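You operate a simulated robot arm through the tools that you are given. There is no shell and no other tool. Be economical: measure what you need, move in short steps, check, and stop when the job is done.

You are at the controls of a simulated two-armed robot. One attempt, no reset.

## Task
Hold the blue jug on the top of the calibration bench steady with one hand and put the red bench brush in it with the other.

It is judged by the outcome, as a careful person would: the job done as asked, and still so three seconds after it is handed in. It fails if anything else is knocked over, pushed out of place, dropped, spilled or broken.

## Robot
Two 6-joint arms with two-finger parallel grippers on one trunk, on a base that drives. Base frame: it is fixed to the floor where the robot stands at the start and does not move with it; the origin is under the middle of the robot, x ahead of it, y to its left, z up; the surface under the hand at the start is at about z = 920. Readings come in mm, degrees, newtons and seconds.
The left shoulder is at the start at [60, 187, 989], the right one opposite. With the tool pointing down near the work surface each hand reaches from about 200 to 620 mm from the robot's upright axis, wherever it stands, measured 20 degrees to its own side. Places, roughly: blue jug [500, -2250, 1000]; red bench brush (5x4x6 cm) [700, 100, 900]. Payload 1.57 kg a hand.
The tool frame of a hand sits at the grasp point between the pads (the TCP): z along the fingers, y along the line on which they close. The tips reach 30 mm beyond it. The gripper opens to 110 mm. The fingers are 24 mm wide and 12 mm thick; the gripper's body (48 by 112 mm) begins 78 mm behind the TCP.
Orientation is told as [roll, pitch, yaw] about the base's x, y, z axes, in that order, counted from this pose: with the fingers straight down and closing along the base's y, the tool's x points along the base's -x, its y along +y and its z along -z.

## Interface
- The arms move only by the tool move_arm. It takes "left_steps", "right_steps" or both (then of equal length, played together; a hand with none holds still); each is a list of rows, each an object (a shift or turn left out is 0, a gripper value left out holds the last) with "linear": the shift along the tool's x, y, z in mm, a list of three; "angular": the turn, a rotation vector about the tool's x, y, z in degrees, a list of three; "fingers": the opening in per cent of the stroke, from 0 (shut) to 100 (fully open). In form: [{"linear": [tx, ty, tz], "angular": [ax, ay, az], "fingers": fingers}, ...]. A call has 1 to 12 rows; each row is the pose to reach, as a shift and turn from the pose commanded when the call began, along the tool's axes at that moment. Each row takes 0.2 s and may step no farther than 50 mm and 8.6 degrees from the row before; otherwise, or with a gripper value out of range, the whole call is refused. Where a pose cannot be reached the arm comes as near as it can. A force on the tool above 40 N (or 10 N above the force at the start of the call, whichever is more), or a blocked arm, ends the call early, and 0.2 s more pass. The fingers move at their own pace (about 153 mm/s each) and stop on an object; they squeeze with about 29 N. The grip force told is the motor's: it shows also when the fingers shut on nothing. Time passes only in rows, and 0.2 s behind the last, so rows that repeat a pose let the fingers close. The reply holds the time, the measured pose of the TCP, the force on the tool along the base axes, the opening and the grip force, in the units named above and with some noise, with the torque about the TCP (base axes, N m) and any sound that the robot's microphone picked up.
- Cameras (640 x 400 px; columns grow to the right, rows downward): "scene" is now at [24, 18.3, 1576]; the picture's right is [0.31, -0.95, 0.00], its down [-0.51, -0.16, -0.84] and it looks along [0.80, 0.26, -0.53] (base axes); focal length 275 px, centre (320, 200). "left" rides on the left gripper at [70, -16, -141] in its tool frame; the picture's right is [0.23, 0.97, 0.00], its down [-0.86, 0.20, -0.48] and it looks along [-0.47, 0.11, 0.88] (tool axes); focal length 222 px, centre (320, 200). "right" rides on the right gripper at [70, 16, -141] in its tool frame; the picture's right is [-0.23, 0.97, 0.00], its down [-0.86, -0.20, -0.48] and it looks along [-0.47, -0.11, 0.88] (tool axes); focal length 222 px, centre (320, 200). There is no depth. A picture from a camera that has moved, and an enlarged one, comes with that camera's place and axes in the base frame and with its lens. The place of the scene camera against the robot may be out by one fixed shift of up to 25 mm in any direction.
- capture(camera): a new picture of that camera. No time passes.
- move_column(by): slides the trunk up (or, below 0, down) by that many mm; the arms and the scene camera ride with it, the base frame stays. It gives what a move gives, with no picture.
- steer(legs): drives the robot by 1 to 6 legs, each [ahead, left, turn to the left] in mm, mm and degrees, along the robot's own axes; the way and the turn of a leg run together, so that a leg with both is an arc; at most 1500 mm and 180 degrees a leg. The arms and the cameras ride along, it lands a little off, and it stops where it bumps. It gives what a move gives.
- aim_head(pan, tilt): turns the head with the scene camera to pan (to the left, within 86 degrees either way) and tilt (down, from -29 to 69), counted from straight ahead of the robot. It gives what a move gives.
- close_up(camera, box): a new picture of the part [left, top, right, bottom] of that camera's present view, enlarged. No time passes.
- sign_off(): hands the job in; it is judged then, once.

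Go step by step. Nothing tells you exact positions but the pictures and the camera data: compare them with the known pose of the tool, close in by small moves and look again before you grip or let go. The budget is 120 turns and 108 pictures, counting those below and the enlarged ones. Unless the task says otherwise, let go and move clear before handing in.

The tools are called after ">>>" as name(argument=value, ...) on one line, values as JSON. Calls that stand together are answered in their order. move_arm: Moves the arms, as the interface text tells. Its arguments: {"type":"object","properties":{"left_steps":{"type":"array"},"right_steps":{"type":"array"}},"required":[]} The other tools are called the same way: move_column (by) slides the trunk up or down; steer (legs) drives the base; aim_head (pan, tilt) turns the head that bears the scene camera; capture (camera) takes a picture; close_up (camera, box) takes an enlarged picture of a part of a camera's view; sign_off () hands the job in.

At the start:

```text
time: 0.0
left_tool_pos: [380.5, 272.2, 1242.4]
left_tool_rot: [-0.1, 0.0, -0.1]
left_force: [-0.4, 0.6, -0.2]
left_moment: [0.0, -0.01, -0.03]
left_grip_width: 110.1
left_finger_force: 0.1
right_tool_pos: [390.7, -113.3, 1216.8]
right_tool_rot: [0.0, 0.0, 0.0]
right_force: [-1.0, -0.3, 0.2]
right_moment: [0.02, 0.0, -0.01]
right_grip_width: 110.2
right_finger_force: 0.1
trunk travel left (down, up): [-617.0, 373.0]
robot x, y, heading: [0.7, 6.3, -0.2]
head pan, tilt: [17.8, 32.3]
```

scene: 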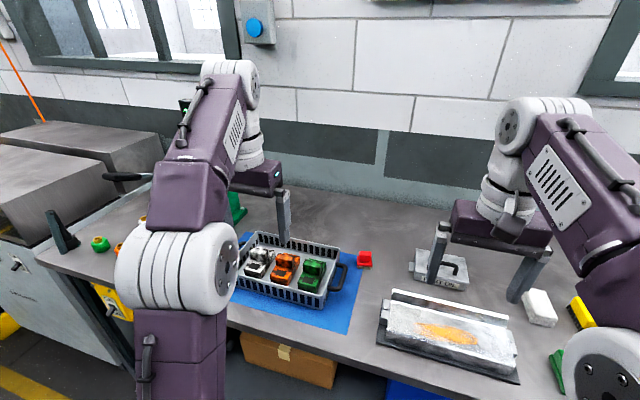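
right: 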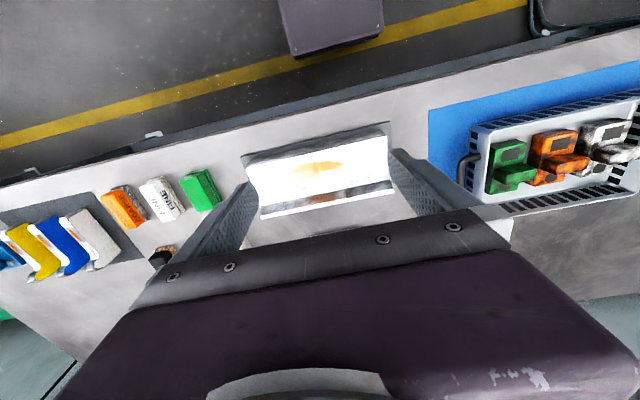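
left: 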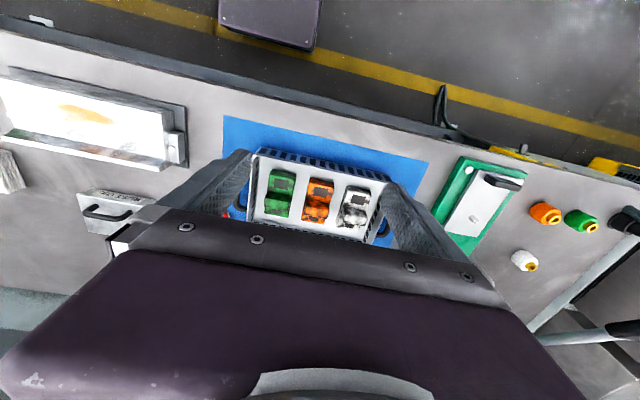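

The red block at about pixel (364,259) in the scene view projects to about [690, 85, 940], which should be the red brush. I'll look closer at it, and then look for the jug far off to the right.

>>> close_up(camera="scene", box=[304, 220, 424, 295])

>>> aim_head(pan=-75, tilt=20)

>>> capture(camera="scene")

```text
5.33 times, centred on (364, 258) of scene
camera zoom: at [24.0, 18.3, 1576.0], right [0.31, -0.95, 0.0], down [-0.51, -0.16, -0.84], along [0.8, 0.26, -0.53], focal length 1467 px, centre (85, -107)
```

zoom: 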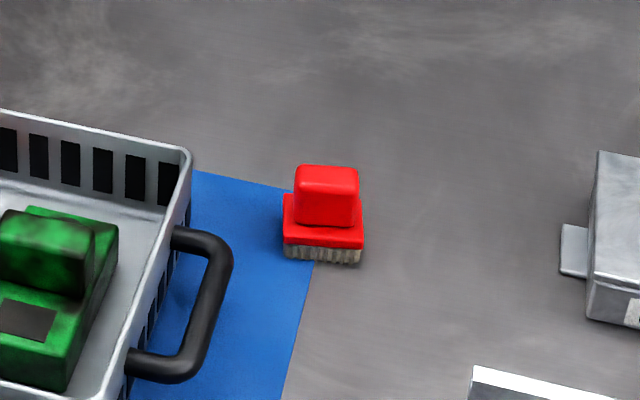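

```text
time: 1.7
left_tool_pos: [382.7, 271.3, 1240.9]
left_tool_rot: [0.0, 0.0, 0.0]
left_force: [0.3, 0.9, -0.1]
left_moment: [0.0, -0.01, -0.03]
left_grip_width: 110.0
left_finger_force: 0.0
right_tool_pos: [390.3, -112.4, 1215.7]
right_tool_rot: [0.0, 0.0, -0.1]
right_force: [-0.3, 0.0, -0.2]
right_moment: [0.02, -0.02, -0.01]
right_grip_width: 109.9
right_finger_force: 0.1
trunk travel left (down, up): [-617.0, 373.0]
robot x, y, heading: [-0.6, 0.1, 0.1]
head pan, tilt: [-75.0, 20.0]
```

```text
103 pictures are left
camera scene: at [-36.9, -99.0, 1595.7], right [-0.97, -0.26, 0.0], down [-0.09, 0.33, -0.94], along [0.24, -0.91, -0.34], focal length 275 px, centre (320, 200)
```

scene: 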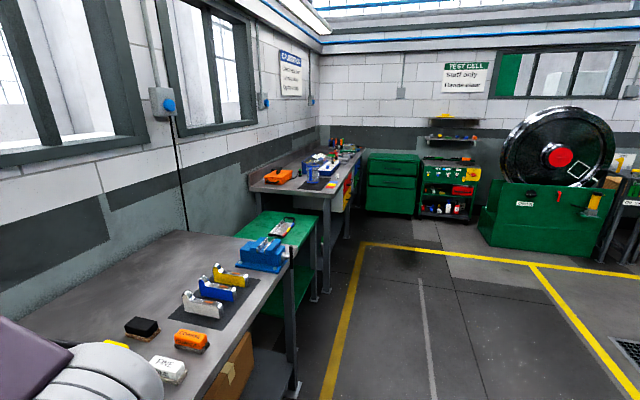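

>>> close_up(camera="scene", box=[250, 130, 378, 210])

>>> close_up(camera="left", box=[0, 100, 320, 300])

```text
5.00 times, centred on (314, 170) of scene
camera zoom: at [-36.9, -99.0, 1595.7], right [-0.97, -0.26, 0.0], down [-0.09, 0.33, -0.94], along [0.24, -0.91, -0.34], focal length 1375 px, centre (350, 350)
```

zoom: 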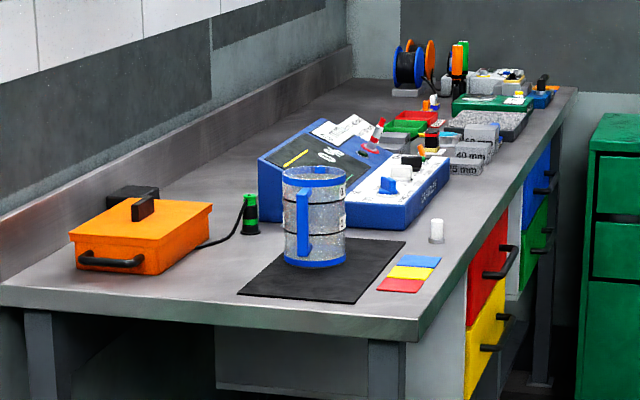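

```text
2.00 times, centred on (160, 200) of left
camera zoom: at [311.1, 255.4, 1383.1], right [-0.23, 0.97, 0.0], down [0.86, 0.2, 0.48], along [0.47, 0.11, -0.88], focal length 444 px, centre (640, 200)
```

zoom: 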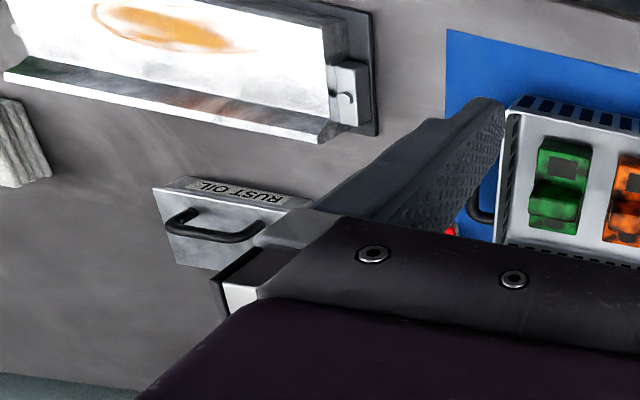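

The jug is the clear cup with blue rims and a handle facing +y, standing on the black mat of the far bench. I'll check the floor around the base before driving, so the right hand can reach the brush.

>>> aim_head(pan=60, tilt=45)

>>> capture(camera="scene")

>>> aim_head(pan=-10, tilt=65)

>>> capture(camera="scene")

```text
time: 3.9
left_tool_pos: [381.4, 270.9, 1241.9]
left_tool_rot: [0.0, 0.0, 0.0]
left_force: [0.3, -0.5, -0.2]
left_moment: [0.04, -0.02, 0.0]
left_grip_width: 110.1
left_finger_force: 0.1
right_tool_pos: [389.3, -113.7, 1216.0]
right_tool_rot: [0.0, 0.0, -0.1]
right_force: [-0.1, -0.5, -0.2]
right_moment: [0.02, 0.01, 0.01]
right_grip_width: 109.8
right_finger_force: 0.2
trunk travel left (down, up): [-617.0, 373.0]
robot x, y, heading: [-3.3, -3.4, -0.4]
head pan, tilt: [60.0, 45.0]
```

```text
100 pictures are left
camera scene: at [-20.4, 61.3, 1557.0], right [0.87, -0.5, 0.0], down [-0.35, -0.61, -0.71], along [0.35, 0.61, -0.71], focal length 275 px, centre (320, 200)
```

scene: 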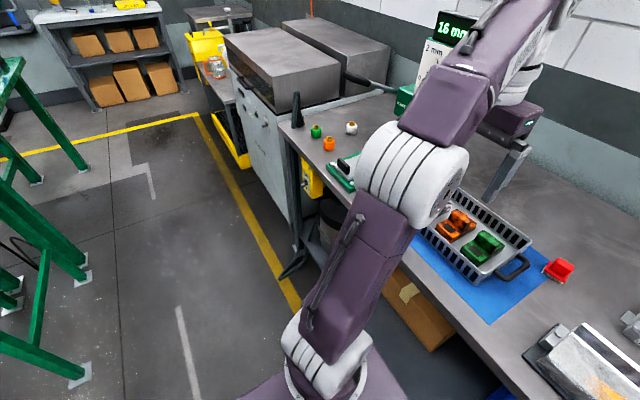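

```text
time: 5.3
left_tool_pos: [381.9, 271.6, 1242.3]
left_tool_rot: [0.0, 0.0, 0.0]
left_force: [0.1, 0.4, -0.9]
left_moment: [0.04, 0.01, 0.0]
left_grip_width: 109.9
left_finger_force: 0.0
right_tool_pos: [389.2, -112.7, 1216.4]
right_tool_rot: [0.0, 0.0, 0.0]
right_force: [-0.1, -0.2, 0.9]
right_moment: [0.0, -0.03, 0.01]
right_grip_width: 110.2
right_finger_force: 0.1
trunk travel left (down, up): [-617.0, 373.0]
robot x, y, heading: [0.4, -1.6, 0.1]
head pan, tilt: [-10.0, 65.0]
```

```text
99 pictures are left
camera scene: at [-1.3, -19.5, 1532.0], right [-0.17, -0.98, 0.0], down [-0.89, 0.16, -0.42], along [0.42, -0.07, -0.91], focal length 275 px, centre (320, 200)
```

scene: 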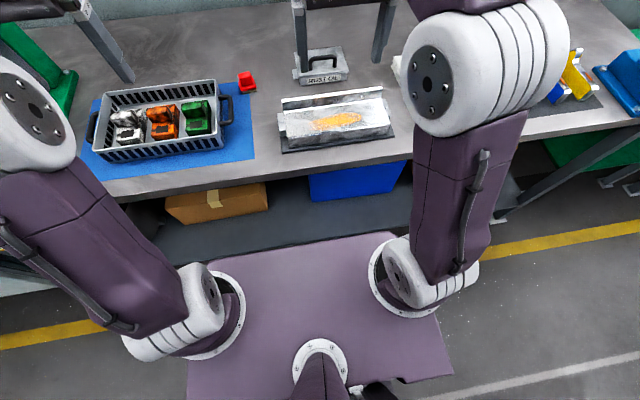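

The brush stands clear of its neighbours. I'll tuck the left arm up a bit, then drive left and ahead to put the brush in the right hand's workspace.

>>> move_arm(left_steps=[{"linear": [30, 0, -30]}, {"linear": [60, 0, -60]}, {"linear": [80, 0, -90]}])

>>> steer(legs=[[0, 280, 0], [110, 0, 0]])

>>> aim_head(pan=-10, tilt=55)

>>> capture(camera="scene")

>>> capture(camera="right")

```text
time: 6.1
left_tool_pos: [296.5, 268.7, 1268.8]
left_tool_rot: [0.0, -0.1, 0.0]
left_force: [0.3, -0.2, -0.7]
left_moment: [0.02, 0.01, -0.01]
left_grip_width: 109.9
left_finger_force: 0.1
left hand out of reach, approached as far as the arm can: row 1, 2, 3
right_tool_pos: [389.8, -112.9, 1215.1]
right_tool_rot: [0.1, 0.0, 0.0]
right_force: [0.5, 0.0, -0.2]
right_moment: [0.01, -0.01, -0.02]
right_grip_width: 109.8
right_finger_force: 0.1
trunk travel left (down, up): [-617.0, 373.0]
robot x, y, heading: [2.0, 1.4, 0.1]
head pan, tilt: [-10.0, 65.0]
```

```text
time: 8.8
left_tool_pos: [406.7, 552.4, 1268.0]
left_tool_rot: [0.0, -0.1, 0.1]
left_force: [0.6, 0.6, -0.2]
left_moment: [0.02, 0.03, 0.02]
left_grip_width: 109.7
left_finger_force: 0.1
right_tool_pos: [499.0, 170.1, 1217.2]
right_tool_rot: [0.1, 0.0, 0.2]
right_force: [-0.1, 0.5, -0.4]
right_moment: [-0.03, 0.02, 0.0]
right_grip_width: 110.1
right_finger_force: 0.0
trunk travel left (down, up): [-617.0, 373.0]
robot x, y, heading: [111.5, 283.9, -0.1]
head pan, tilt: [-10.0, 65.0]
```

```text
time: 9.5
left_tool_pos: [407.9, 552.5, 1267.4]
left_tool_rot: [0.0, -0.2, 0.2]
left_force: [-0.1, -0.2, 0.2]
left_moment: [0.02, -0.01, 0.02]
left_grip_width: 110.0
left_finger_force: 0.0
right_tool_pos: [501.5, 170.1, 1217.4]
right_tool_rot: [0.0, 0.1, 0.1]
right_force: [1.3, -0.2, -0.2]
right_moment: [-0.02, 0.02, 0.03]
right_grip_width: 110.1
right_finger_force: 0.0
trunk travel left (down, up): [-617.0, 373.0]
robot x, y, heading: [108.9, 279.9, 0.2]
head pan, tilt: [-10.0, 55.0]
```

```text
98 pictures are left
camera scene: at [120.7, 260.2, 1543.5], right [-0.17, -0.99, 0.0], down [-0.81, 0.14, -0.57], along [0.56, -0.1, -0.82], focal length 275 px, centre (320, 200)
```

scene: 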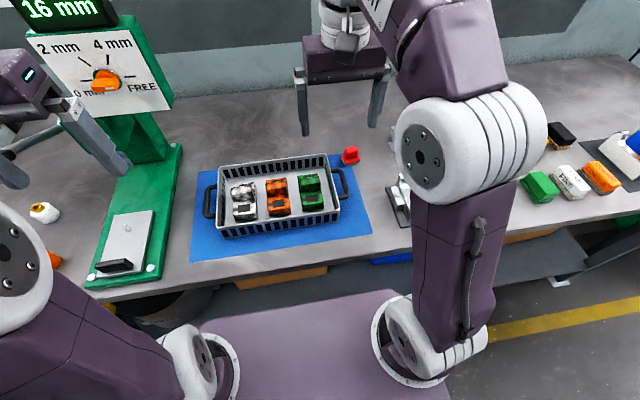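

```text
97 pictures are left
camera right: at [430.3, 186.9, 1357.3], right [0.22, 0.97, 0.0], down [0.86, -0.2, 0.48], along [0.47, -0.11, -0.88], focal length 222 px, centre (320, 200)
```

right: 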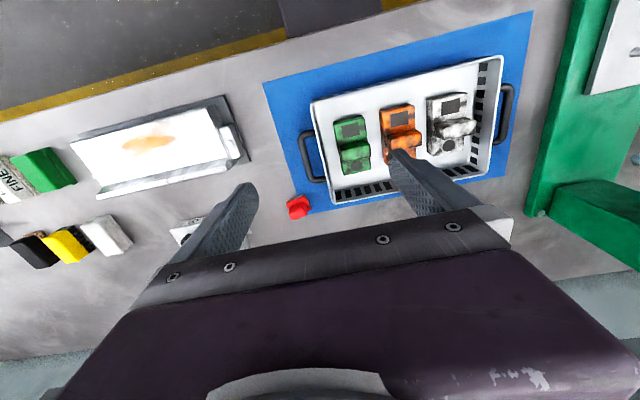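

The brush is at about [643, 93] by the wrist camera. I'll move the right hand above it with the fingers part closed, and look again.

>>> move_arm(right_steps=[{"linear": [-30, -20, 20], "fingers": 65}, {"linear": [-65, -40, 45]}, {"linear": [-100, -60, 75]}, {"linear": [-125, -77, 105]}, {"linear": [-142, -77, 137]}, {"linear": [-142, -77, 137]}])

>>> capture(camera="right")

>>> capture(camera="scene")

```text
refused: row 3 steps farther than a row can; nothing moved
```

```text
96 pictures are left
camera right: at [430.3, 186.9, 1357.3], right [0.22, 0.97, 0.0], down [0.86, -0.2, 0.48], along [0.47, -0.11, -0.88], focal length 222 px, centre (320, 200)
```

right: 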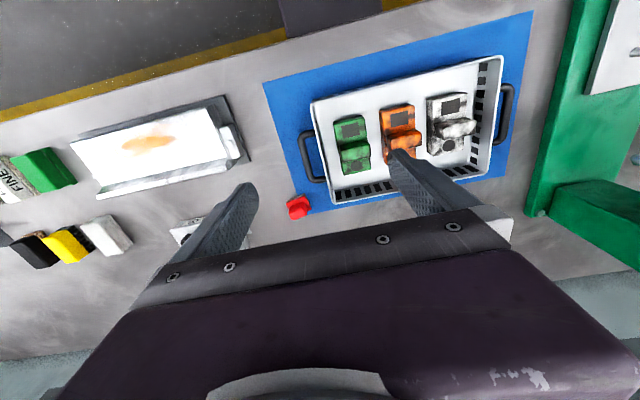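

```text
95 pictures are left
camera scene: at [120.7, 260.2, 1543.5], right [-0.17, -0.99, 0.0], down [-0.81, 0.14, -0.57], along [0.56, -0.1, -0.82], focal length 275 px, centre (320, 200)
```

scene: 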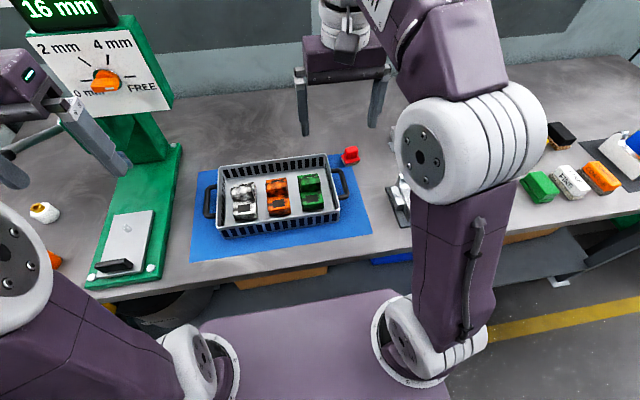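

The call was refused because one row stepped too far. I'll send the same move to above the brush again in smaller rows.

>>> move_arm(right_steps=[{"linear": [-30, -18, 15], "fingers": 65}, {"linear": [-60, -36, 35]}, {"linear": [-90, -54, 60]}, {"linear": [-115, -68, 85]}, {"linear": [-135, -77, 110]}, {"linear": [-142, -77, 137]}, {"linear": [-142, -77, 137]}])

>>> capture(camera="right")

>>> capture(camera="scene")

```text
time: 11.1
left_tool_pos: [407.9, 551.7, 1267.7]
left_tool_rot: [-0.1, 0.0, 0.2]
left_force: [0.7, -0.2, -0.3]
left_moment: [0.0, 0.02, -0.03]
left_grip_width: 110.0
left_finger_force: 0.1
right_tool_pos: [644.6, 91.1, 1079.6]
right_tool_rot: [0.0, -0.1, 0.1]
right_force: [-0.4, -0.6, -0.1]
right_moment: [0.01, -0.02, -0.02]
right_grip_width: 71.3
right_finger_force: 0.0
trunk travel left (down, up): [-617.0, 373.0]
robot x, y, heading: [111.8, 280.6, 0.2]
head pan, tilt: [-10.0, 55.0]
```

```text
94 pictures are left
camera right: at [574.0, 109.0, 1220.5], right [0.22, 0.97, 0.0], down [0.86, -0.2, 0.48], along [0.47, -0.11, -0.88], focal length 222 px, centre (320, 200)
```

right: 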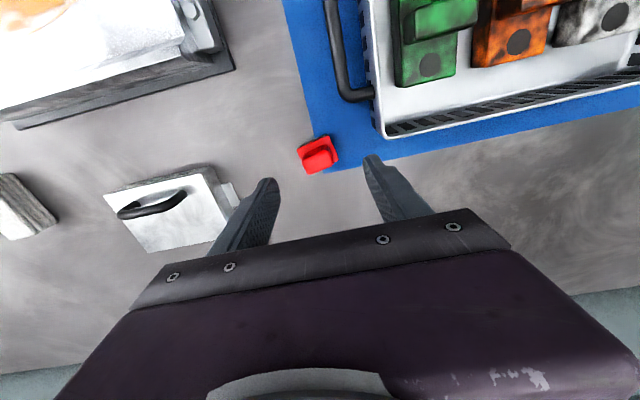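

```text
93 pictures are left
camera scene: at [119.9, 260.3, 1543.6], right [-0.17, -0.99, 0.0], down [-0.81, 0.14, -0.57], along [0.57, -0.1, -0.82], focal length 275 px, centre (320, 200)
```

scene: 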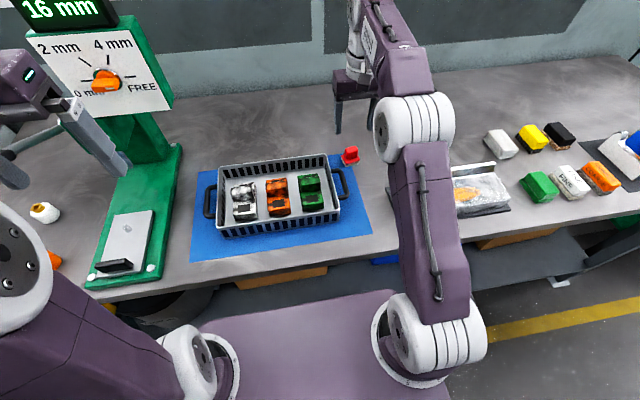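

>>> close_up(camera="right", box=[240, 100, 400, 200])

```text
4.00 times, centred on (320, 150) of right
camera zoom: at [574.0, 109.0, 1220.5], right [0.22, 0.97, 0.0], down [0.86, -0.2, 0.48], along [0.47, -0.11, -0.88], focal length 888 px, centre (320, 400)
```

zoom: 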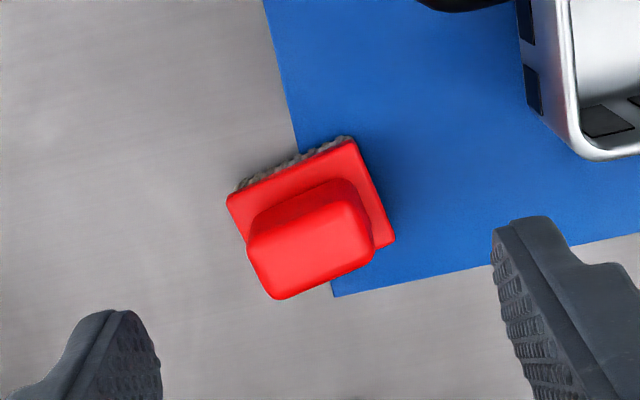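

The brush is centred near [655, 87] and turned about +15°, with a knob roughly 40x27 mm on top. I'll align above it and check before the final descent.

>>> move_arm(right_steps=[{"linear": [-5, -2, 0], "angular": [0, 0, -7.5]}, {"linear": [-10, -4, 10], "angular": [0, 0, -15]}, {"linear": [-10, -4, 40], "angular": [0, 0, -15]}, {"linear": [-10, -4, 62], "angular": [0, 0, -15]}, {"linear": [-10, -4, 62], "angular": [0, 0, -15]}])

>>> close_up(camera="right", box=[200, 100, 440, 250])

>>> close_up(camera="scene", box=[280, 80, 440, 180])

```text
time: 12.3
left_tool_pos: [406.6, 551.1, 1269.0]
left_tool_rot: [0.0, 0.0, 0.2]
left_force: [-1.0, -0.9, -0.1]
left_moment: [-0.01, 0.0, -0.01]
left_grip_width: 109.9
left_finger_force: 0.0
right_tool_pos: [652.3, 90.4, 1017.4]
right_tool_rot: [0.0, 0.0, 15.2]
right_force: [0.2, 0.0, 0.4]
right_moment: [-0.01, 0.02, 0.03]
right_grip_width: 71.5
right_finger_force: 0.0
trunk travel left (down, up): [-617.0, 373.0]
robot x, y, heading: [109.8, 278.2, 0.1]
head pan, tilt: [-10.0, 55.0]
```

```text
2.67 times, centred on (320, 175) of right
camera zoom: at [580.2, 88.2, 1158.9], right [-0.04, 1.0, 0.0], down [0.88, 0.03, 0.48], along [0.48, 0.02, -0.88], focal length 592 px, centre (320, 267)
```

zoom: 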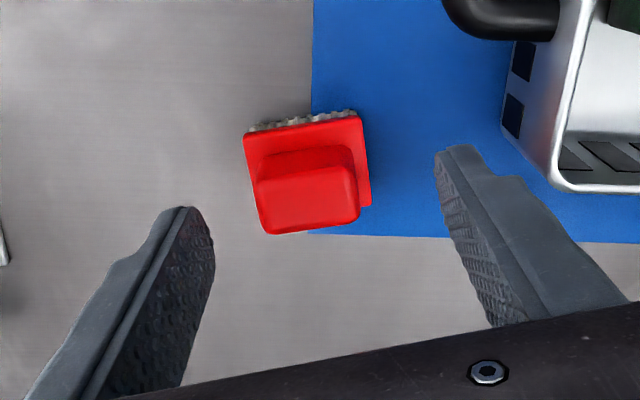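

```text
4.00 times, centred on (360, 130) of scene
camera zoom: at [119.8, 260.3, 1543.6], right [-0.17, -0.99, 0.0], down [-0.81, 0.14, -0.57], along [0.57, -0.1, -0.82], focal length 1100 px, centre (160, 480)
```

zoom: 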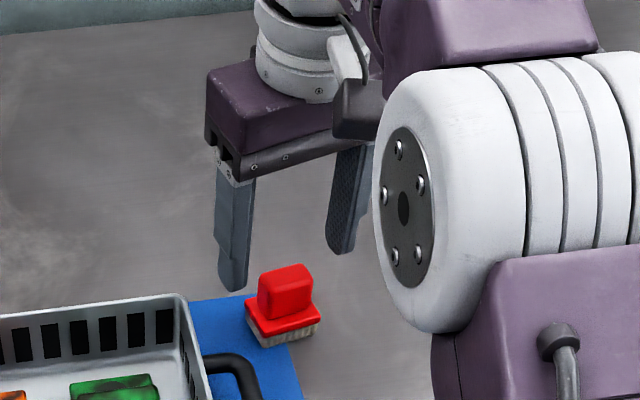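

The knob centre is at about [653, 87] with a yaw near 12.5°, and the hand straddles it. I'll descend to the knob, close, and check.

>>> move_arm(right_steps=[{"linear": [0, -3.5, 12], "angular": [0, 0, 2.5]}, {"linear": [0, -3.5, 26], "angular": [0, 0, 2.5]}, {"linear": [0, -3.5, 38], "angular": [0, 0, 2.5]}, {"linear": [0, -3.5, 38], "angular": [0, 0, 2.5]}])

>>> close_up(camera="right", box=[200, 100, 440, 250])

>>> close_up(camera="scene", box=[300, 100, 420, 175])

```text
time: 13.3
left_tool_pos: [406.5, 552.3, 1267.3]
left_tool_rot: [0.1, 0.0, 0.2]
left_force: [-0.6, -0.2, 0.6]
left_moment: [0.01, 0.0, 0.0]
left_grip_width: 109.9
left_finger_force: 0.1
right_tool_pos: [652.9, 86.5, 978.5]
right_tool_rot: [0.1, 0.0, 12.6]
right_force: [-0.8, -0.4, 0.8]
right_moment: [-0.01, -0.04, -0.02]
right_grip_width: 71.3
right_finger_force: 0.0
trunk travel left (down, up): [-617.0, 373.0]
robot x, y, heading: [107.7, 284.0, -0.0]
head pan, tilt: [-10.0, 55.0]
```

```text
2.67 times, centred on (320, 175) of right
camera zoom: at [580.4, 87.4, 1120.4], right [0.01, 1.0, 0.0], down [0.88, -0.01, 0.48], along [0.48, 0.0, -0.88], focal length 592 px, centre (320, 267)
```

zoom: 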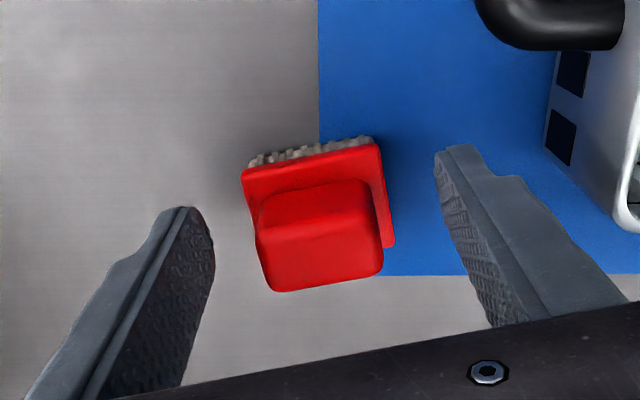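

```text
5.33 times, centred on (360, 138) of scene
camera zoom: at [119.9, 260.3, 1543.6], right [-0.17, -0.99, 0.0], down [-0.81, 0.14, -0.57], along [0.57, -0.1, -0.82], focal length 1467 px, centre (107, 533)
```

zoom: 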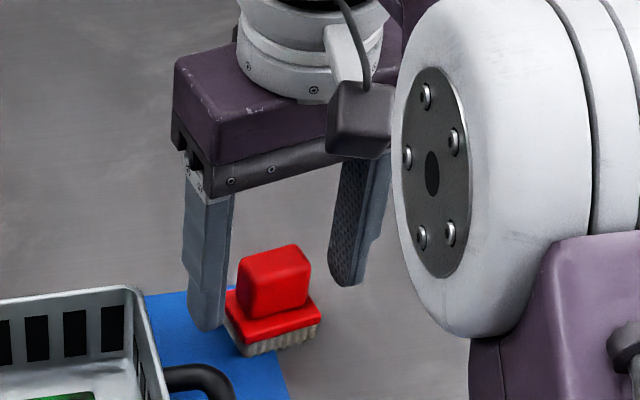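

The knob sits centred between the pads, so I'll close on it.

>>> move_arm(right_steps=[{"fingers": 0}, {"fingers": 0}, {"fingers": 0}, {"fingers": 0}])

>>> close_up(camera="right", box=[200, 100, 440, 250])

```text
time: 14.3
left_tool_pos: [407.3, 551.3, 1269.0]
left_tool_rot: [0.0, 0.0, 0.2]
left_force: [-0.2, 0.1, -0.1]
left_moment: [-0.02, 0.0, 0.0]
left_grip_width: 110.1
left_finger_force: 0.1
right_tool_pos: [652.3, 86.5, 979.3]
right_tool_rot: [0.0, -0.1, 12.5]
right_force: [0.7, 0.5, -0.3]
right_moment: [-0.01, -0.03, 0.01]
right_grip_width: 34.9
right_finger_force: 28.7
trunk travel left (down, up): [-617.0, 373.0]
robot x, y, heading: [108.7, 282.0, 0.1]
head pan, tilt: [-10.0, 55.0]
```

```text
2.67 times, centred on (320, 175) of right
camera zoom: at [580.4, 87.4, 1120.6], right [0.01, 1.0, 0.0], down [0.88, -0.01, 0.48], along [0.48, 0.0, -0.88], focal length 592 px, centre (320, 267)
```

zoom: 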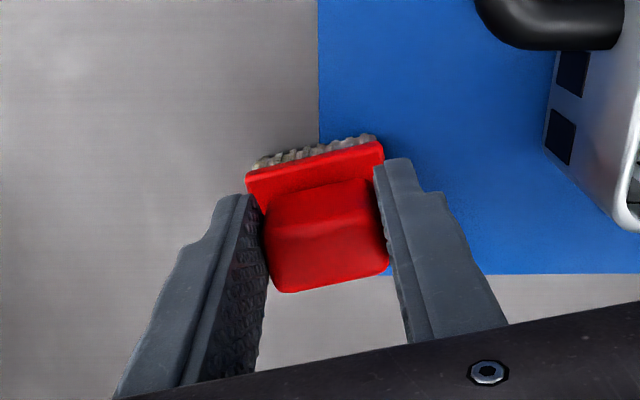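

Gripped at 35 mm. Next I lift straight up, then bring the hand back toward the robot and high for the drive.

>>> move_arm(right_steps=[{"linear": [0, 0, -20]}, {"linear": [0, 0, -60]}, {"linear": [0, 0, -105]}, {"linear": [0, 0, -150]}, {"linear": [30, 0, -185]}, {"linear": [60, 0, -215]}, {"linear": [100, 0, -225]}, {"linear": [140, 0, -235]}])

>>> capture(camera="right")

```text
time: 16.1
left_tool_pos: [404.3, 550.8, 1269.0]
left_tool_rot: [-0.1, -0.3, 0.2]
left_force: [0.1, 0.5, -0.8]
left_moment: [0.02, 0.0, -0.02]
left_grip_width: 110.0
left_finger_force: 0.0
right_tool_pos: [514.2, 55.8, 1216.6]
right_tool_rot: [0.0, -0.1, 12.6]
right_force: [-0.2, -0.1, 0.2]
right_moment: [0.0, -0.03, -0.04]
right_grip_width: 0.3
right_finger_force: 21.6
right hand out of reach, approached as far as the arm can: row 4, 5, 6
trunk travel left (down, up): [-617.0, 373.0]
robot x, y, heading: [109.8, 282.5, -0.1]
head pan, tilt: [-10.0, 55.0]
```

```text
86 pictures are left
camera right: at [441.8, 57.5, 1357.2], right [0.01, 1.0, 0.0], down [0.88, -0.01, 0.48], along [0.48, 0.0, -0.88], focal length 222 px, centre (320, 200)
```

right: 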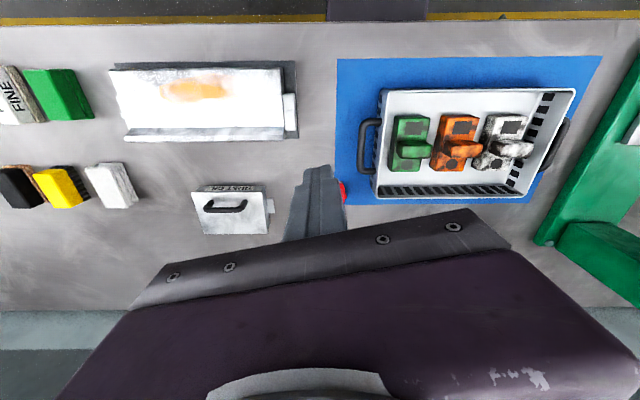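

The brush slipped out and the fingers shut on nothing, so it still seems to be on the bench. I'll open and look at where it is and how it stands.

>>> move_arm(right_steps=[{"fingers": 65}, {"fingers": 65}, {"fingers": 65}])

>>> close_up(camera="right", box=[260, 140, 420, 240])

>>> close_up(camera="scene", box=[300, 110, 396, 170])

```text
time: 16.9
left_tool_pos: [406.8, 551.9, 1267.8]
left_tool_rot: [0.0, -0.1, 0.2]
left_force: [0.2, 0.7, -0.4]
left_moment: [-0.02, 0.0, -0.01]
left_grip_width: 110.3
left_finger_force: 0.1
right_tool_pos: [516.6, 56.1, 1214.8]
right_tool_rot: [0.1, 0.0, 12.6]
right_force: [0.6, -0.9, -0.1]
right_moment: [-0.01, 0.01, 0.0]
right_grip_width: 71.4
right_finger_force: 0.1
trunk travel left (down, up): [-617.0, 373.0]
robot x, y, heading: [110.1, 283.5, 0.2]
head pan, tilt: [-10.0, 55.0]
```

```text
4.00 times, centred on (340, 190) of right
camera zoom: at [444.7, 57.6, 1356.4], right [0.01, 1.0, 0.0], down [0.88, -0.01, 0.48], along [0.48, 0.0, -0.88], focal length 888 px, centre (240, 240)
```

zoom: 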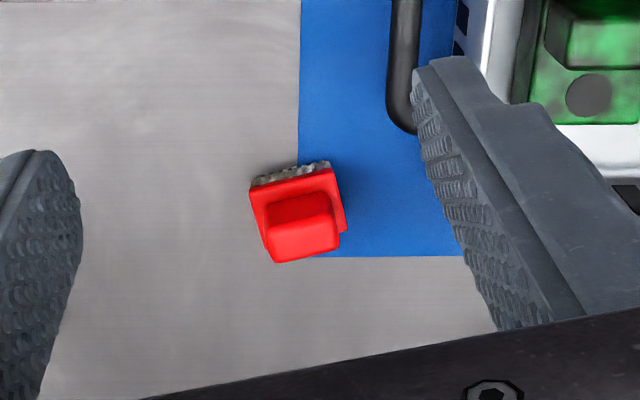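

```text
6.67 times, centred on (348, 140) of scene
camera zoom: at [120.4, 260.3, 1543.6], right [-0.17, -0.99, 0.0], down [-0.81, 0.14, -0.57], along [0.56, -0.1, -0.82], focal length 1834 px, centre (133, 600)
```

zoom: 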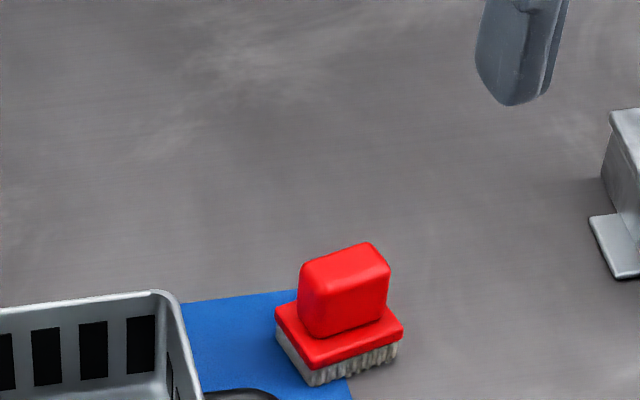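

The brush is still standing where it was; the tips only caught the knob's end and slipped. I'll go lower and clamp the base plate with the pads, staging at z≈1010 first.

>>> move_arm(right_steps=[{"linear": [-45, 0, 10], "fingers": 75}, {"linear": [-90, 0, 20]}, {"linear": [-120, 0, 50]}, {"linear": [-140, 0, 90]}, {"linear": [-140, 0, 135]}, {"linear": [-140, 0, 170]}, {"linear": [-140, 0, 200]}, {"linear": [-140, 0, 200]}])

>>> close_up(camera="right", box=[200, 100, 440, 250])

```text
time: 18.7
left_tool_pos: [407.0, 552.1, 1268.2]
left_tool_rot: [0.1, -0.1, 0.3]
left_force: [-0.5, -0.7, 0.6]
left_moment: [0.0, -0.03, 0.01]
left_grip_width: 110.0
left_finger_force: 0.0
right_tool_pos: [652.0, 88.0, 1080.9]
right_tool_rot: [0.1, 0.4, 12.6]
right_force: [0.5, 0.1, -0.2]
right_moment: [0.0, -0.01, -0.01]
right_grip_width: 82.6
right_finger_force: 0.2
right hand out of reach, approached as far as the arm can: row 2, 3, 4, 5, 6, 7, 8
trunk travel left (down, up): [-617.0, 373.0]
robot x, y, heading: [108.6, 280.4, -0.1]
head pan, tilt: [-10.0, 55.0]
```

```text
2.67 times, centred on (320, 175) of right
camera zoom: at [581.6, 90.3, 1222.7], right [0.01, 1.0, 0.0], down [0.88, -0.01, 0.47], along [0.47, 0.0, -0.88], focal length 592 px, centre (320, 267)
```

zoom: 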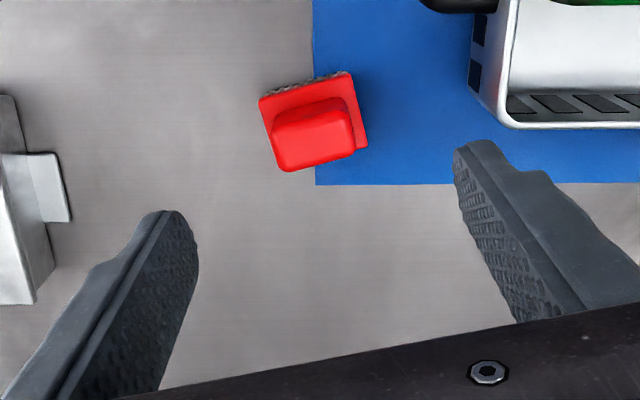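

The arm stopped short at z≈1081, at the reach limit on that path. I'll continue straight down from here in small steps.

>>> move_arm(right_steps=[{"linear": [0, 0, 20]}, {"linear": [0, 0, 40]}, {"linear": [0, 0, 65]}, {"linear": [0, 0, 65]}])

>>> close_up(camera="right", box=[200, 100, 440, 250])

```text
time: 19.7
left_tool_pos: [407.8, 552.3, 1267.2]
left_tool_rot: [0.0, -0.1, 0.2]
left_force: [-0.6, -0.3, -0.1]
left_moment: [0.01, 0.0, 0.0]
left_grip_width: 110.0
left_finger_force: 0.1
right_tool_pos: [652.6, 87.7, 1081.4]
right_tool_rot: [0.1, 0.4, 12.7]
right_force: [-0.6, 0.1, -0.7]
right_moment: [-0.01, 0.02, 0.01]
right_grip_width: 82.4
right_finger_force: 0.1
right hand out of reach, approached as far as the arm can: row 1, 2, 3, 4
trunk travel left (down, up): [-617.0, 373.0]
robot x, y, heading: [111.3, 278.9, -0.1]
head pan, tilt: [-10.0, 55.0]
```

```text
2.67 times, centred on (320, 175) of right
camera zoom: at [581.6, 90.3, 1222.8], right [0.01, 1.0, 0.0], down [0.88, -0.01, 0.47], along [0.47, 0.0, -0.88], focal length 592 px, centre (320, 267)
```

zoom: 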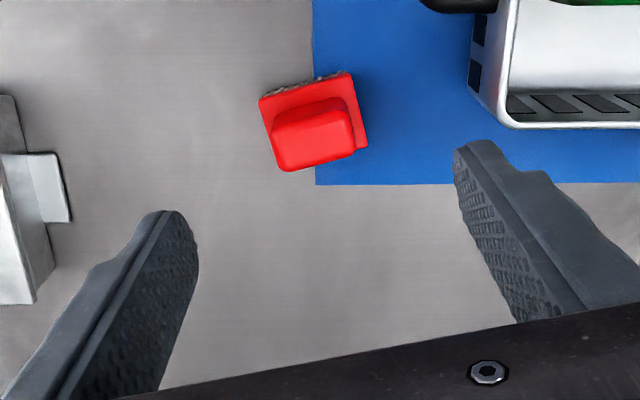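

The joint configuration seems to have hit a limit. I'll go back to the earlier free pose (yaw 0, about [500,170,1217]) and come in again the way that worked.

>>> move_arm(right_steps=[{"linear": [0, 0, -20]}, {"linear": [30, 10, -45]}, {"linear": [60, 25, -70], "angular": [0, 0, 4]}, {"linear": [95, 45, -90], "angular": [0, 0, 8]}, {"linear": [125, 70, -110], "angular": [0, 0, 12.6]}, {"linear": [150, 100, -130], "angular": [0, 0, 12.6]}, {"linear": [166, 113, -136], "angular": [0, 0, 12.6]}, {"linear": [166, 113, -136], "angular": [0, 0, 12.6]}])

>>> capture(camera="scene")

```text
time: 21.5
left_tool_pos: [406.5, 552.1, 1267.1]
left_tool_rot: [0.0, -0.2, 0.2]
left_force: [-0.9, -0.3, 0.9]
left_moment: [-0.02, 0.01, -0.01]
left_grip_width: 110.2
left_finger_force: 0.0
right_tool_pos: [464.6, 161.7, 1219.6]
right_tool_rot: [0.0, 0.0, -0.1]
right_force: [-0.6, 0.4, 0.3]
right_moment: [0.0, -0.02, -0.02]
right_grip_width: 82.6
right_finger_force: 0.0
right hand out of reach, approached as far as the arm can: row 1, 2
trunk travel left (down, up): [-617.0, 373.0]
robot x, y, heading: [110.9, 282.7, 0.2]
head pan, tilt: [-10.0, 55.0]
```

```text
81 pictures are left
camera scene: at [120.6, 260.3, 1543.6], right [-0.17, -0.99, 0.0], down [-0.81, 0.14, -0.57], along [0.56, -0.1, -0.82], focal length 275 px, centre (320, 200)
```

scene: 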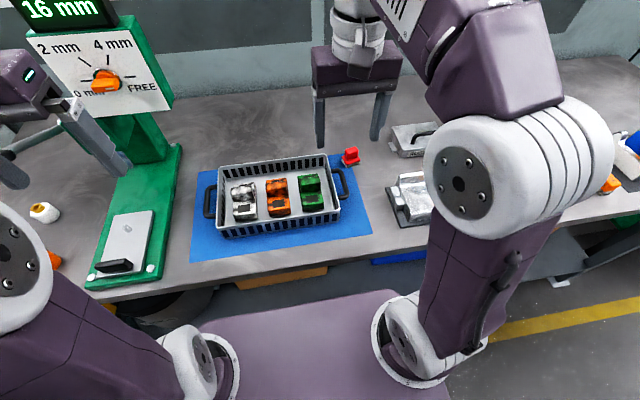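

>>> move_arm(right_steps=[{"linear": [-30, -12, 15]}, {"linear": [-65, -25, 30]}, {"linear": [-100, -38, 50]}, {"linear": [-130, -50, 75]}, {"linear": [-155, -60, 100]}, {"linear": [-178, -74, 125]}, {"linear": [-188, -74, 165]}, {"linear": [-188, -74, 165]}])

>>> capture(camera="scene")

```text
time: 23.3
left_tool_pos: [406.0, 551.2, 1268.1]
left_tool_rot: [0.0, -0.2, 0.2]
left_force: [0.3, 0.9, 0.7]
left_moment: [0.0, 0.0, -0.02]
left_grip_width: 109.9
left_finger_force: 0.2
right_tool_pos: [655.1, 87.7, 1051.8]
right_tool_rot: [-0.1, 0.0, 0.0]
right_force: [0.9, -0.7, 0.5]
right_moment: [0.02, 0.03, -0.02]
right_grip_width: 82.7
right_finger_force: 0.1
trunk travel left (down, up): [-617.0, 373.0]
robot x, y, heading: [109.0, 280.1, -0.2]
head pan, tilt: [-10.0, 55.0]
```

```text
80 pictures are left
camera scene: at [119.6, 260.4, 1543.6], right [-0.17, -0.99, 0.0], down [-0.81, 0.14, -0.57], along [0.57, -0.1, -0.82], focal length 275 px, centre (320, 200)
```

scene: 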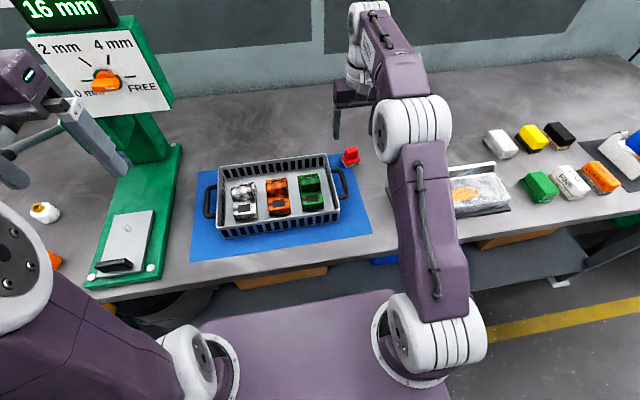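

That worked. I'll turn to 12.5° and go down to z≈985 for a check.

>>> move_arm(right_steps=[{"linear": [2, 0, 0], "angular": [0, 0, -6]}, {"linear": [2, -1, 20], "angular": [0, 0, -12.5]}, {"linear": [2, -1, 45], "angular": [0, 0, -12.5]}, {"linear": [2, -1, 67], "angular": [0, 0, -12.5]}, {"linear": [2, -1, 67], "angular": [0, 0, -12.5]}])

>>> close_up(camera="right", box=[200, 100, 440, 250])

```text
time: 24.5
left_tool_pos: [407.0, 551.6, 1268.1]
left_tool_rot: [0.0, 0.0, 0.2]
left_force: [0.6, -0.1, 0.5]
left_moment: [0.0, -0.01, -0.01]
left_grip_width: 110.2
left_finger_force: 0.1
right_tool_pos: [651.7, 87.4, 986.2]
right_tool_rot: [-0.1, -0.1, 12.7]
right_force: [-0.3, -0.2, -0.5]
right_moment: [-0.05, -0.05, 0.0]
right_grip_width: 82.5
right_finger_force: 0.1
trunk travel left (down, up): [-617.0, 373.0]
robot x, y, heading: [111.5, 286.1, 0.0]
head pan, tilt: [-10.0, 55.0]
```

```text
2.67 times, centred on (320, 175) of right
camera zoom: at [579.9, 88.9, 1127.7], right [0.01, 1.0, 0.0], down [0.88, -0.01, 0.48], along [0.48, 0.0, -0.88], focal length 592 px, centre (320, 267)
```

zoom: 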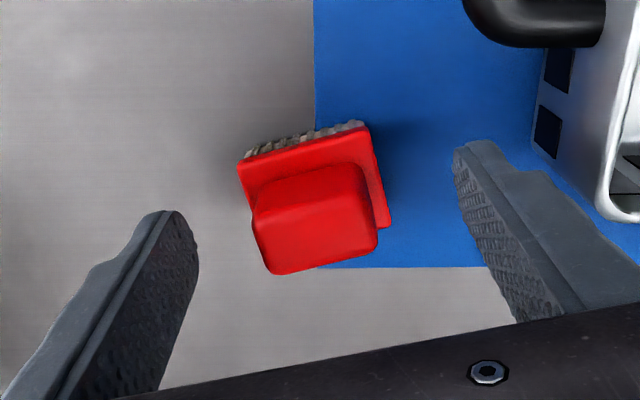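

Centred within 2 mm. I'll descend to z≈955 and close on the base plate.

>>> move_arm(right_steps=[{"linear": [0, -2, 10], "angular": [0, 0, -1.5]}, {"linear": [0, -2, 20], "angular": [0, 0, -1.5]}, {"linear": [0, -2, 31], "angular": [0, 0, -1.5]}, {"linear": [0, -2, 31], "angular": [0, 0, -1.5]}])

>>> close_up(camera="scene", box=[300, 100, 420, 175])

>>> move_arm(right_steps=[{"fingers": 0}, {"fingers": 0}, {"fingers": 0}, {"fingers": 0}])

>>> close_up(camera="right", box=[200, 100, 440, 250])

```text
time: 25.5
left_tool_pos: [406.4, 552.0, 1269.2]
left_tool_rot: [0.0, -0.1, 0.2]
left_force: [0.1, -0.9, 0.6]
left_moment: [0.01, 0.01, 0.01]
left_grip_width: 109.8
left_finger_force: 0.0
right_tool_pos: [652.7, 84.7, 956.9]
right_tool_rot: [0.0, -0.1, 13.9]
right_force: [0.0, 0.3, -0.6]
right_moment: [0.01, 0.02, 0.02]
right_grip_width: 82.4
right_finger_force: 0.0
trunk travel left (down, up): [-617.0, 373.0]
robot x, y, heading: [110.0, 285.0, 0.2]
head pan, tilt: [-10.0, 55.0]
```

```text
5.33 times, centred on (360, 138) of scene
camera zoom: at [119.9, 260.3, 1543.6], right [-0.17, -0.99, 0.0], down [-0.81, 0.14, -0.57], along [0.57, -0.1, -0.82], focal length 1467 px, centre (107, 533)
```

zoom: 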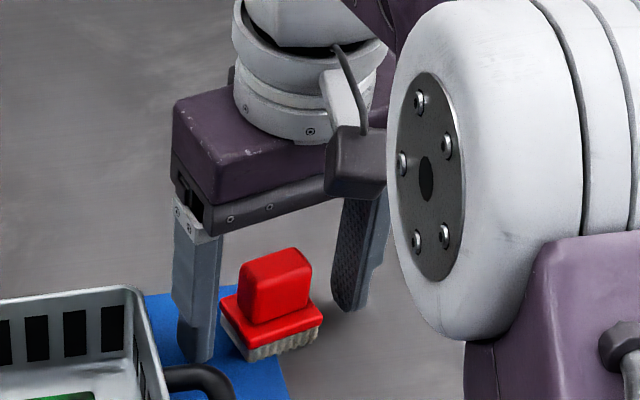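

```text
time: 26.5
left_tool_pos: [407.5, 550.6, 1268.7]
left_tool_rot: [0.0, -0.2, 0.2]
left_force: [0.5, -0.2, 0.1]
left_moment: [0.0, 0.02, 0.03]
left_grip_width: 110.2
left_finger_force: 0.2
right_tool_pos: [651.4, 86.4, 956.7]
right_tool_rot: [0.0, 0.1, 14.0]
right_force: [0.1, 0.0, 0.7]
right_moment: [-0.01, 0.02, 0.01]
right_grip_width: 45.0
right_finger_force: 29.1
trunk travel left (down, up): [-617.0, 373.0]
robot x, y, heading: [112.6, 284.9, 0.3]
head pan, tilt: [-10.0, 55.0]
```

```text
2.67 times, centred on (320, 175) of right
camera zoom: at [580.4, 85.3, 1097.9], right [-0.02, 1.0, 0.0], down [0.88, 0.01, 0.48], along [0.48, 0.01, -0.88], focal length 592 px, centre (320, 267)
```

zoom: 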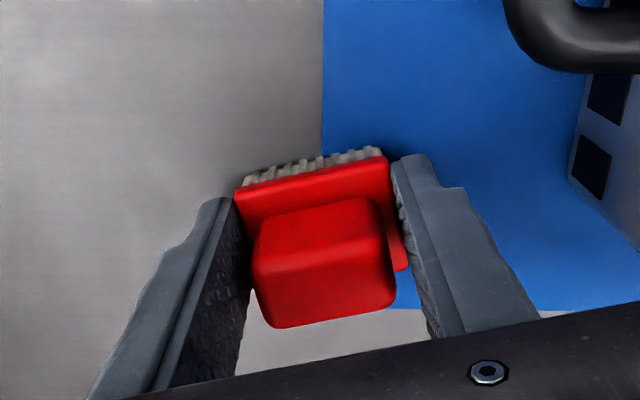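

Gripped at 45 mm on the plate. I'll lift slowly by 12 mm and see if it holds.

>>> move_arm(right_steps=[{"linear": [0, 0, -2]}, {"linear": [0, 0, -5]}, {"linear": [0, 0, -8]}, {"linear": [0, 0, -12]}, {"linear": [0, 0, -12]}])

>>> close_up(camera="scene", box=[300, 100, 420, 175])

```text
time: 27.7
left_tool_pos: [406.5, 551.1, 1269.1]
left_tool_rot: [0.1, -0.2, 0.1]
left_force: [-0.9, 0.0, 0.0]
left_moment: [0.01, -0.01, 0.02]
left_grip_width: 110.1
left_finger_force: 0.0
right_tool_pos: [653.1, 85.6, 968.9]
right_tool_rot: [0.0, 0.0, 14.0]
right_force: [-0.2, -0.4, 0.0]
right_moment: [-0.01, -0.01, 0.03]
right_grip_width: 45.0
right_finger_force: 29.1
trunk travel left (down, up): [-617.0, 373.0]
robot x, y, heading: [112.2, 281.3, 0.2]
head pan, tilt: [-10.0, 55.0]
```

```text
5.33 times, centred on (360, 138) of scene
camera zoom: at [120.1, 260.3, 1543.6], right [-0.17, -0.99, 0.0], down [-0.81, 0.14, -0.57], along [0.56, -0.1, -0.82], focal length 1467 px, centre (107, 533)
```

zoom: 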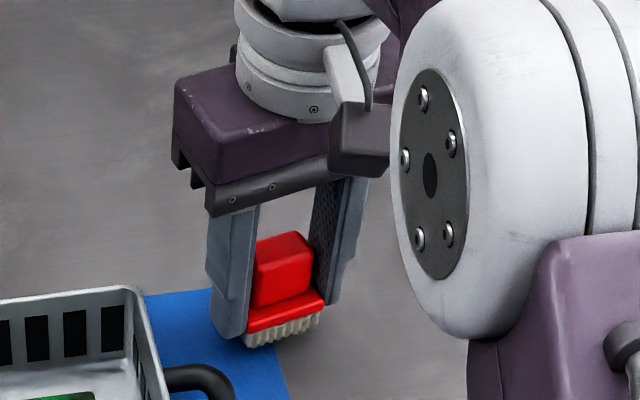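

It holds and rises with the hand. I'll lift further along the same reachable path, with pauses to check.

>>> move_arm(right_steps=[{"linear": [0, 0, -15]}, {"linear": [0, 0, -35]}, {"linear": [0, 0, -55]}, {"linear": [10, 0, -75]}, {"linear": [30, 0, -95], "angular": [0, 0, 4]}, {"linear": [55, 0, -110], "angular": [0, 0, 8]}, {"linear": [80, 0, -125], "angular": [0, 0, 12]}, {"linear": [110, 0, -140], "angular": [0, 0, 14]}, {"linear": [140, 0, -160], "angular": [0, 0, 14]}, {"linear": [170, 0, -180], "angular": [0, 0, 14]}, {"linear": [200, 0, -200], "angular": [0, 0, 14]}, {"linear": [220, 0, -220], "angular": [0, 0, 14]}])

>>> capture(camera="right")

>>> capture(camera="scene")

```text
time: 30.3
left_tool_pos: [407.3, 551.4, 1268.3]
left_tool_rot: [0.0, -0.1, 0.2]
left_force: [0.0, 0.4, 0.0]
left_moment: [-0.02, -0.04, -0.04]
left_grip_width: 109.9
left_finger_force: 0.1
right_tool_pos: [439.3, 33.2, 1187.7]
right_tool_rot: [0.0, 0.0, 0.1]
right_force: [0.2, 0.4, 0.0]
right_moment: [-0.02, 0.0, 0.0]
right_grip_width: 44.9
right_finger_force: 29.1
trunk travel left (down, up): [-617.0, 373.0]
robot x, y, heading: [114.7, 284.5, 0.2]
head pan, tilt: [-10.0, 55.0]
```

```text
75 pictures are left
camera right: at [368.5, 49.6, 1329.8], right [0.23, 0.97, 0.0], down [0.85, -0.2, 0.48], along [0.47, -0.11, -0.88], focal length 222 px, centre (320, 200)
```

right: 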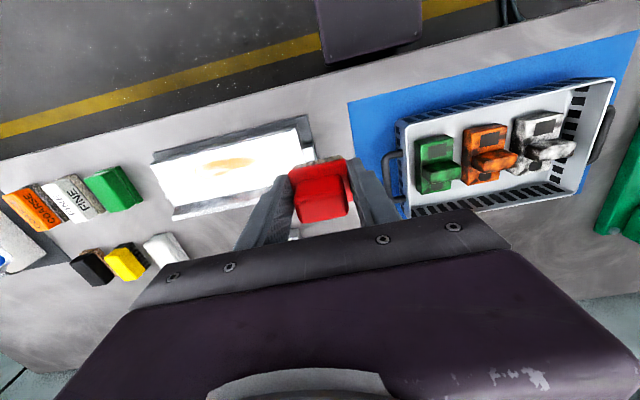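

```text
74 pictures are left
camera scene: at [119.2, 260.4, 1543.6], right [-0.17, -0.99, 0.0], down [-0.81, 0.14, -0.57], along [0.57, -0.1, -0.82], focal length 275 px, centre (320, 200)
```

scene: 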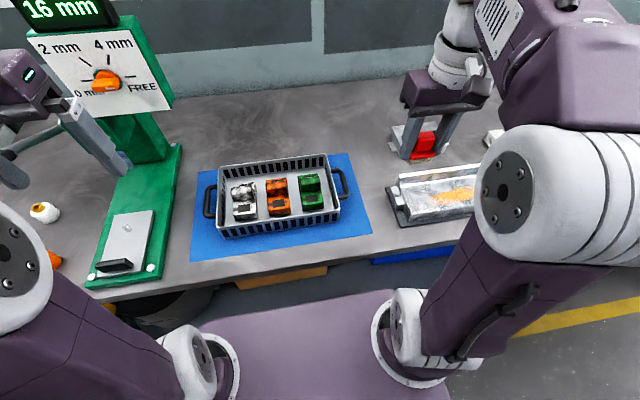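

The brush is held securely. I'll back away from the bench and drive right until I'm level with the jug, staying well clear of the benches.

>>> steer(legs=[[-450, 0, 0], [0, -1230, 0], [0, -1230, 0]])

>>> aim_head(pan=0, tilt=35)

>>> capture(camera="scene")

>>> capture(camera="right")

```text
time: 44.7
left_tool_pos: [-34.3, -1898.4, 1268.0]
left_tool_rot: [0.0, -0.2, 1.0]
left_force: [0.2, -0.3, 1.4]
left_moment: [0.0, -0.04, 0.02]
left_grip_width: 109.9
left_finger_force: 0.0
right_tool_pos: [7.6, -2416.8, 1189.1]
right_tool_rot: [0.0, 0.0, 0.9]
right_force: [0.1, -0.7, -0.8]
right_moment: [-0.04, -0.01, -0.01]
right_grip_width: 45.0
right_finger_force: 28.8
trunk travel left (down, up): [-617.0, 373.0]
robot x, y, heading: [-325.0, -2175.5, 1.0]
head pan, tilt: [-10.0, 55.0]
```

```text
time: 45.5
left_tool_pos: [-34.0, -1898.1, 1268.7]
left_tool_rot: [0.0, -0.1, 1.0]
left_force: [0.5, 0.0, 0.5]
left_moment: [0.02, 0.02, 0.01]
left_grip_width: 109.8
left_finger_force: 0.0
right_tool_pos: [6.1, -2416.8, 1187.4]
right_tool_rot: [-0.2, 0.0, 0.9]
right_force: [-0.1, -0.2, -0.6]
right_moment: [0.0, 0.0, 0.0]
right_grip_width: 44.9
right_finger_force: 29.3
trunk travel left (down, up): [-617.0, 373.0]
robot x, y, heading: [-327.8, -2168.8, 0.6]
head pan, tilt: [0.0, 35.0]
```

```text
73 pictures are left
camera scene: at [-299.6, -2180.7, 1571.7], right [0.02, -1.0, 0.0], down [-0.57, -0.01, -0.82], along [0.82, 0.01, -0.57], focal length 275 px, centre (320, 200)
```

scene: 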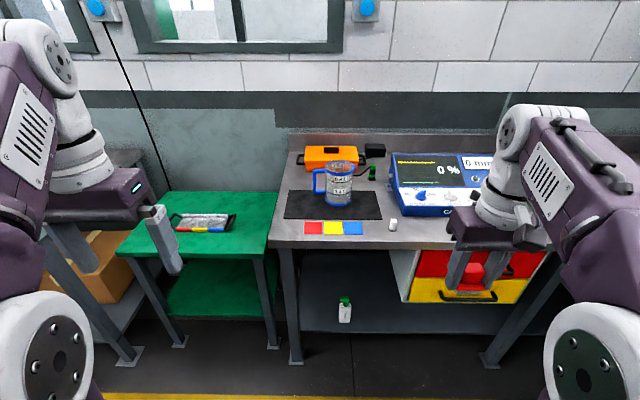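

```text
72 pictures are left
camera right: at [-63.5, -2400.3, 1329.5], right [0.21, 0.98, 0.0], down [0.86, -0.19, 0.48], along [0.47, -0.1, -0.88], focal length 222 px, centre (320, 200)
```

right: 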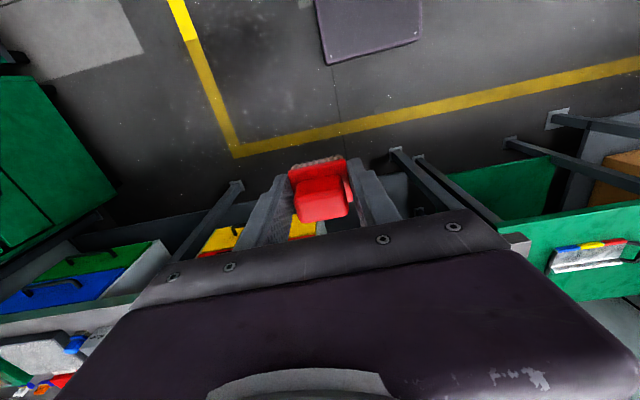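

>>> close_up(camera="scene", box=[272, 130, 432, 230])

```text
4.00 times, centred on (352, 180) of scene
camera zoom: at [-299.6, -2180.7, 1571.7], right [0.02, -1.0, 0.0], down [-0.57, -0.01, -0.82], along [0.82, 0.01, -0.57], focal length 1100 px, centre (192, 280)
```

zoom: 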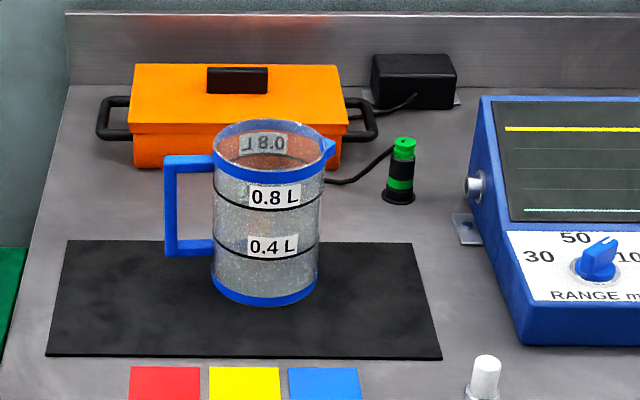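

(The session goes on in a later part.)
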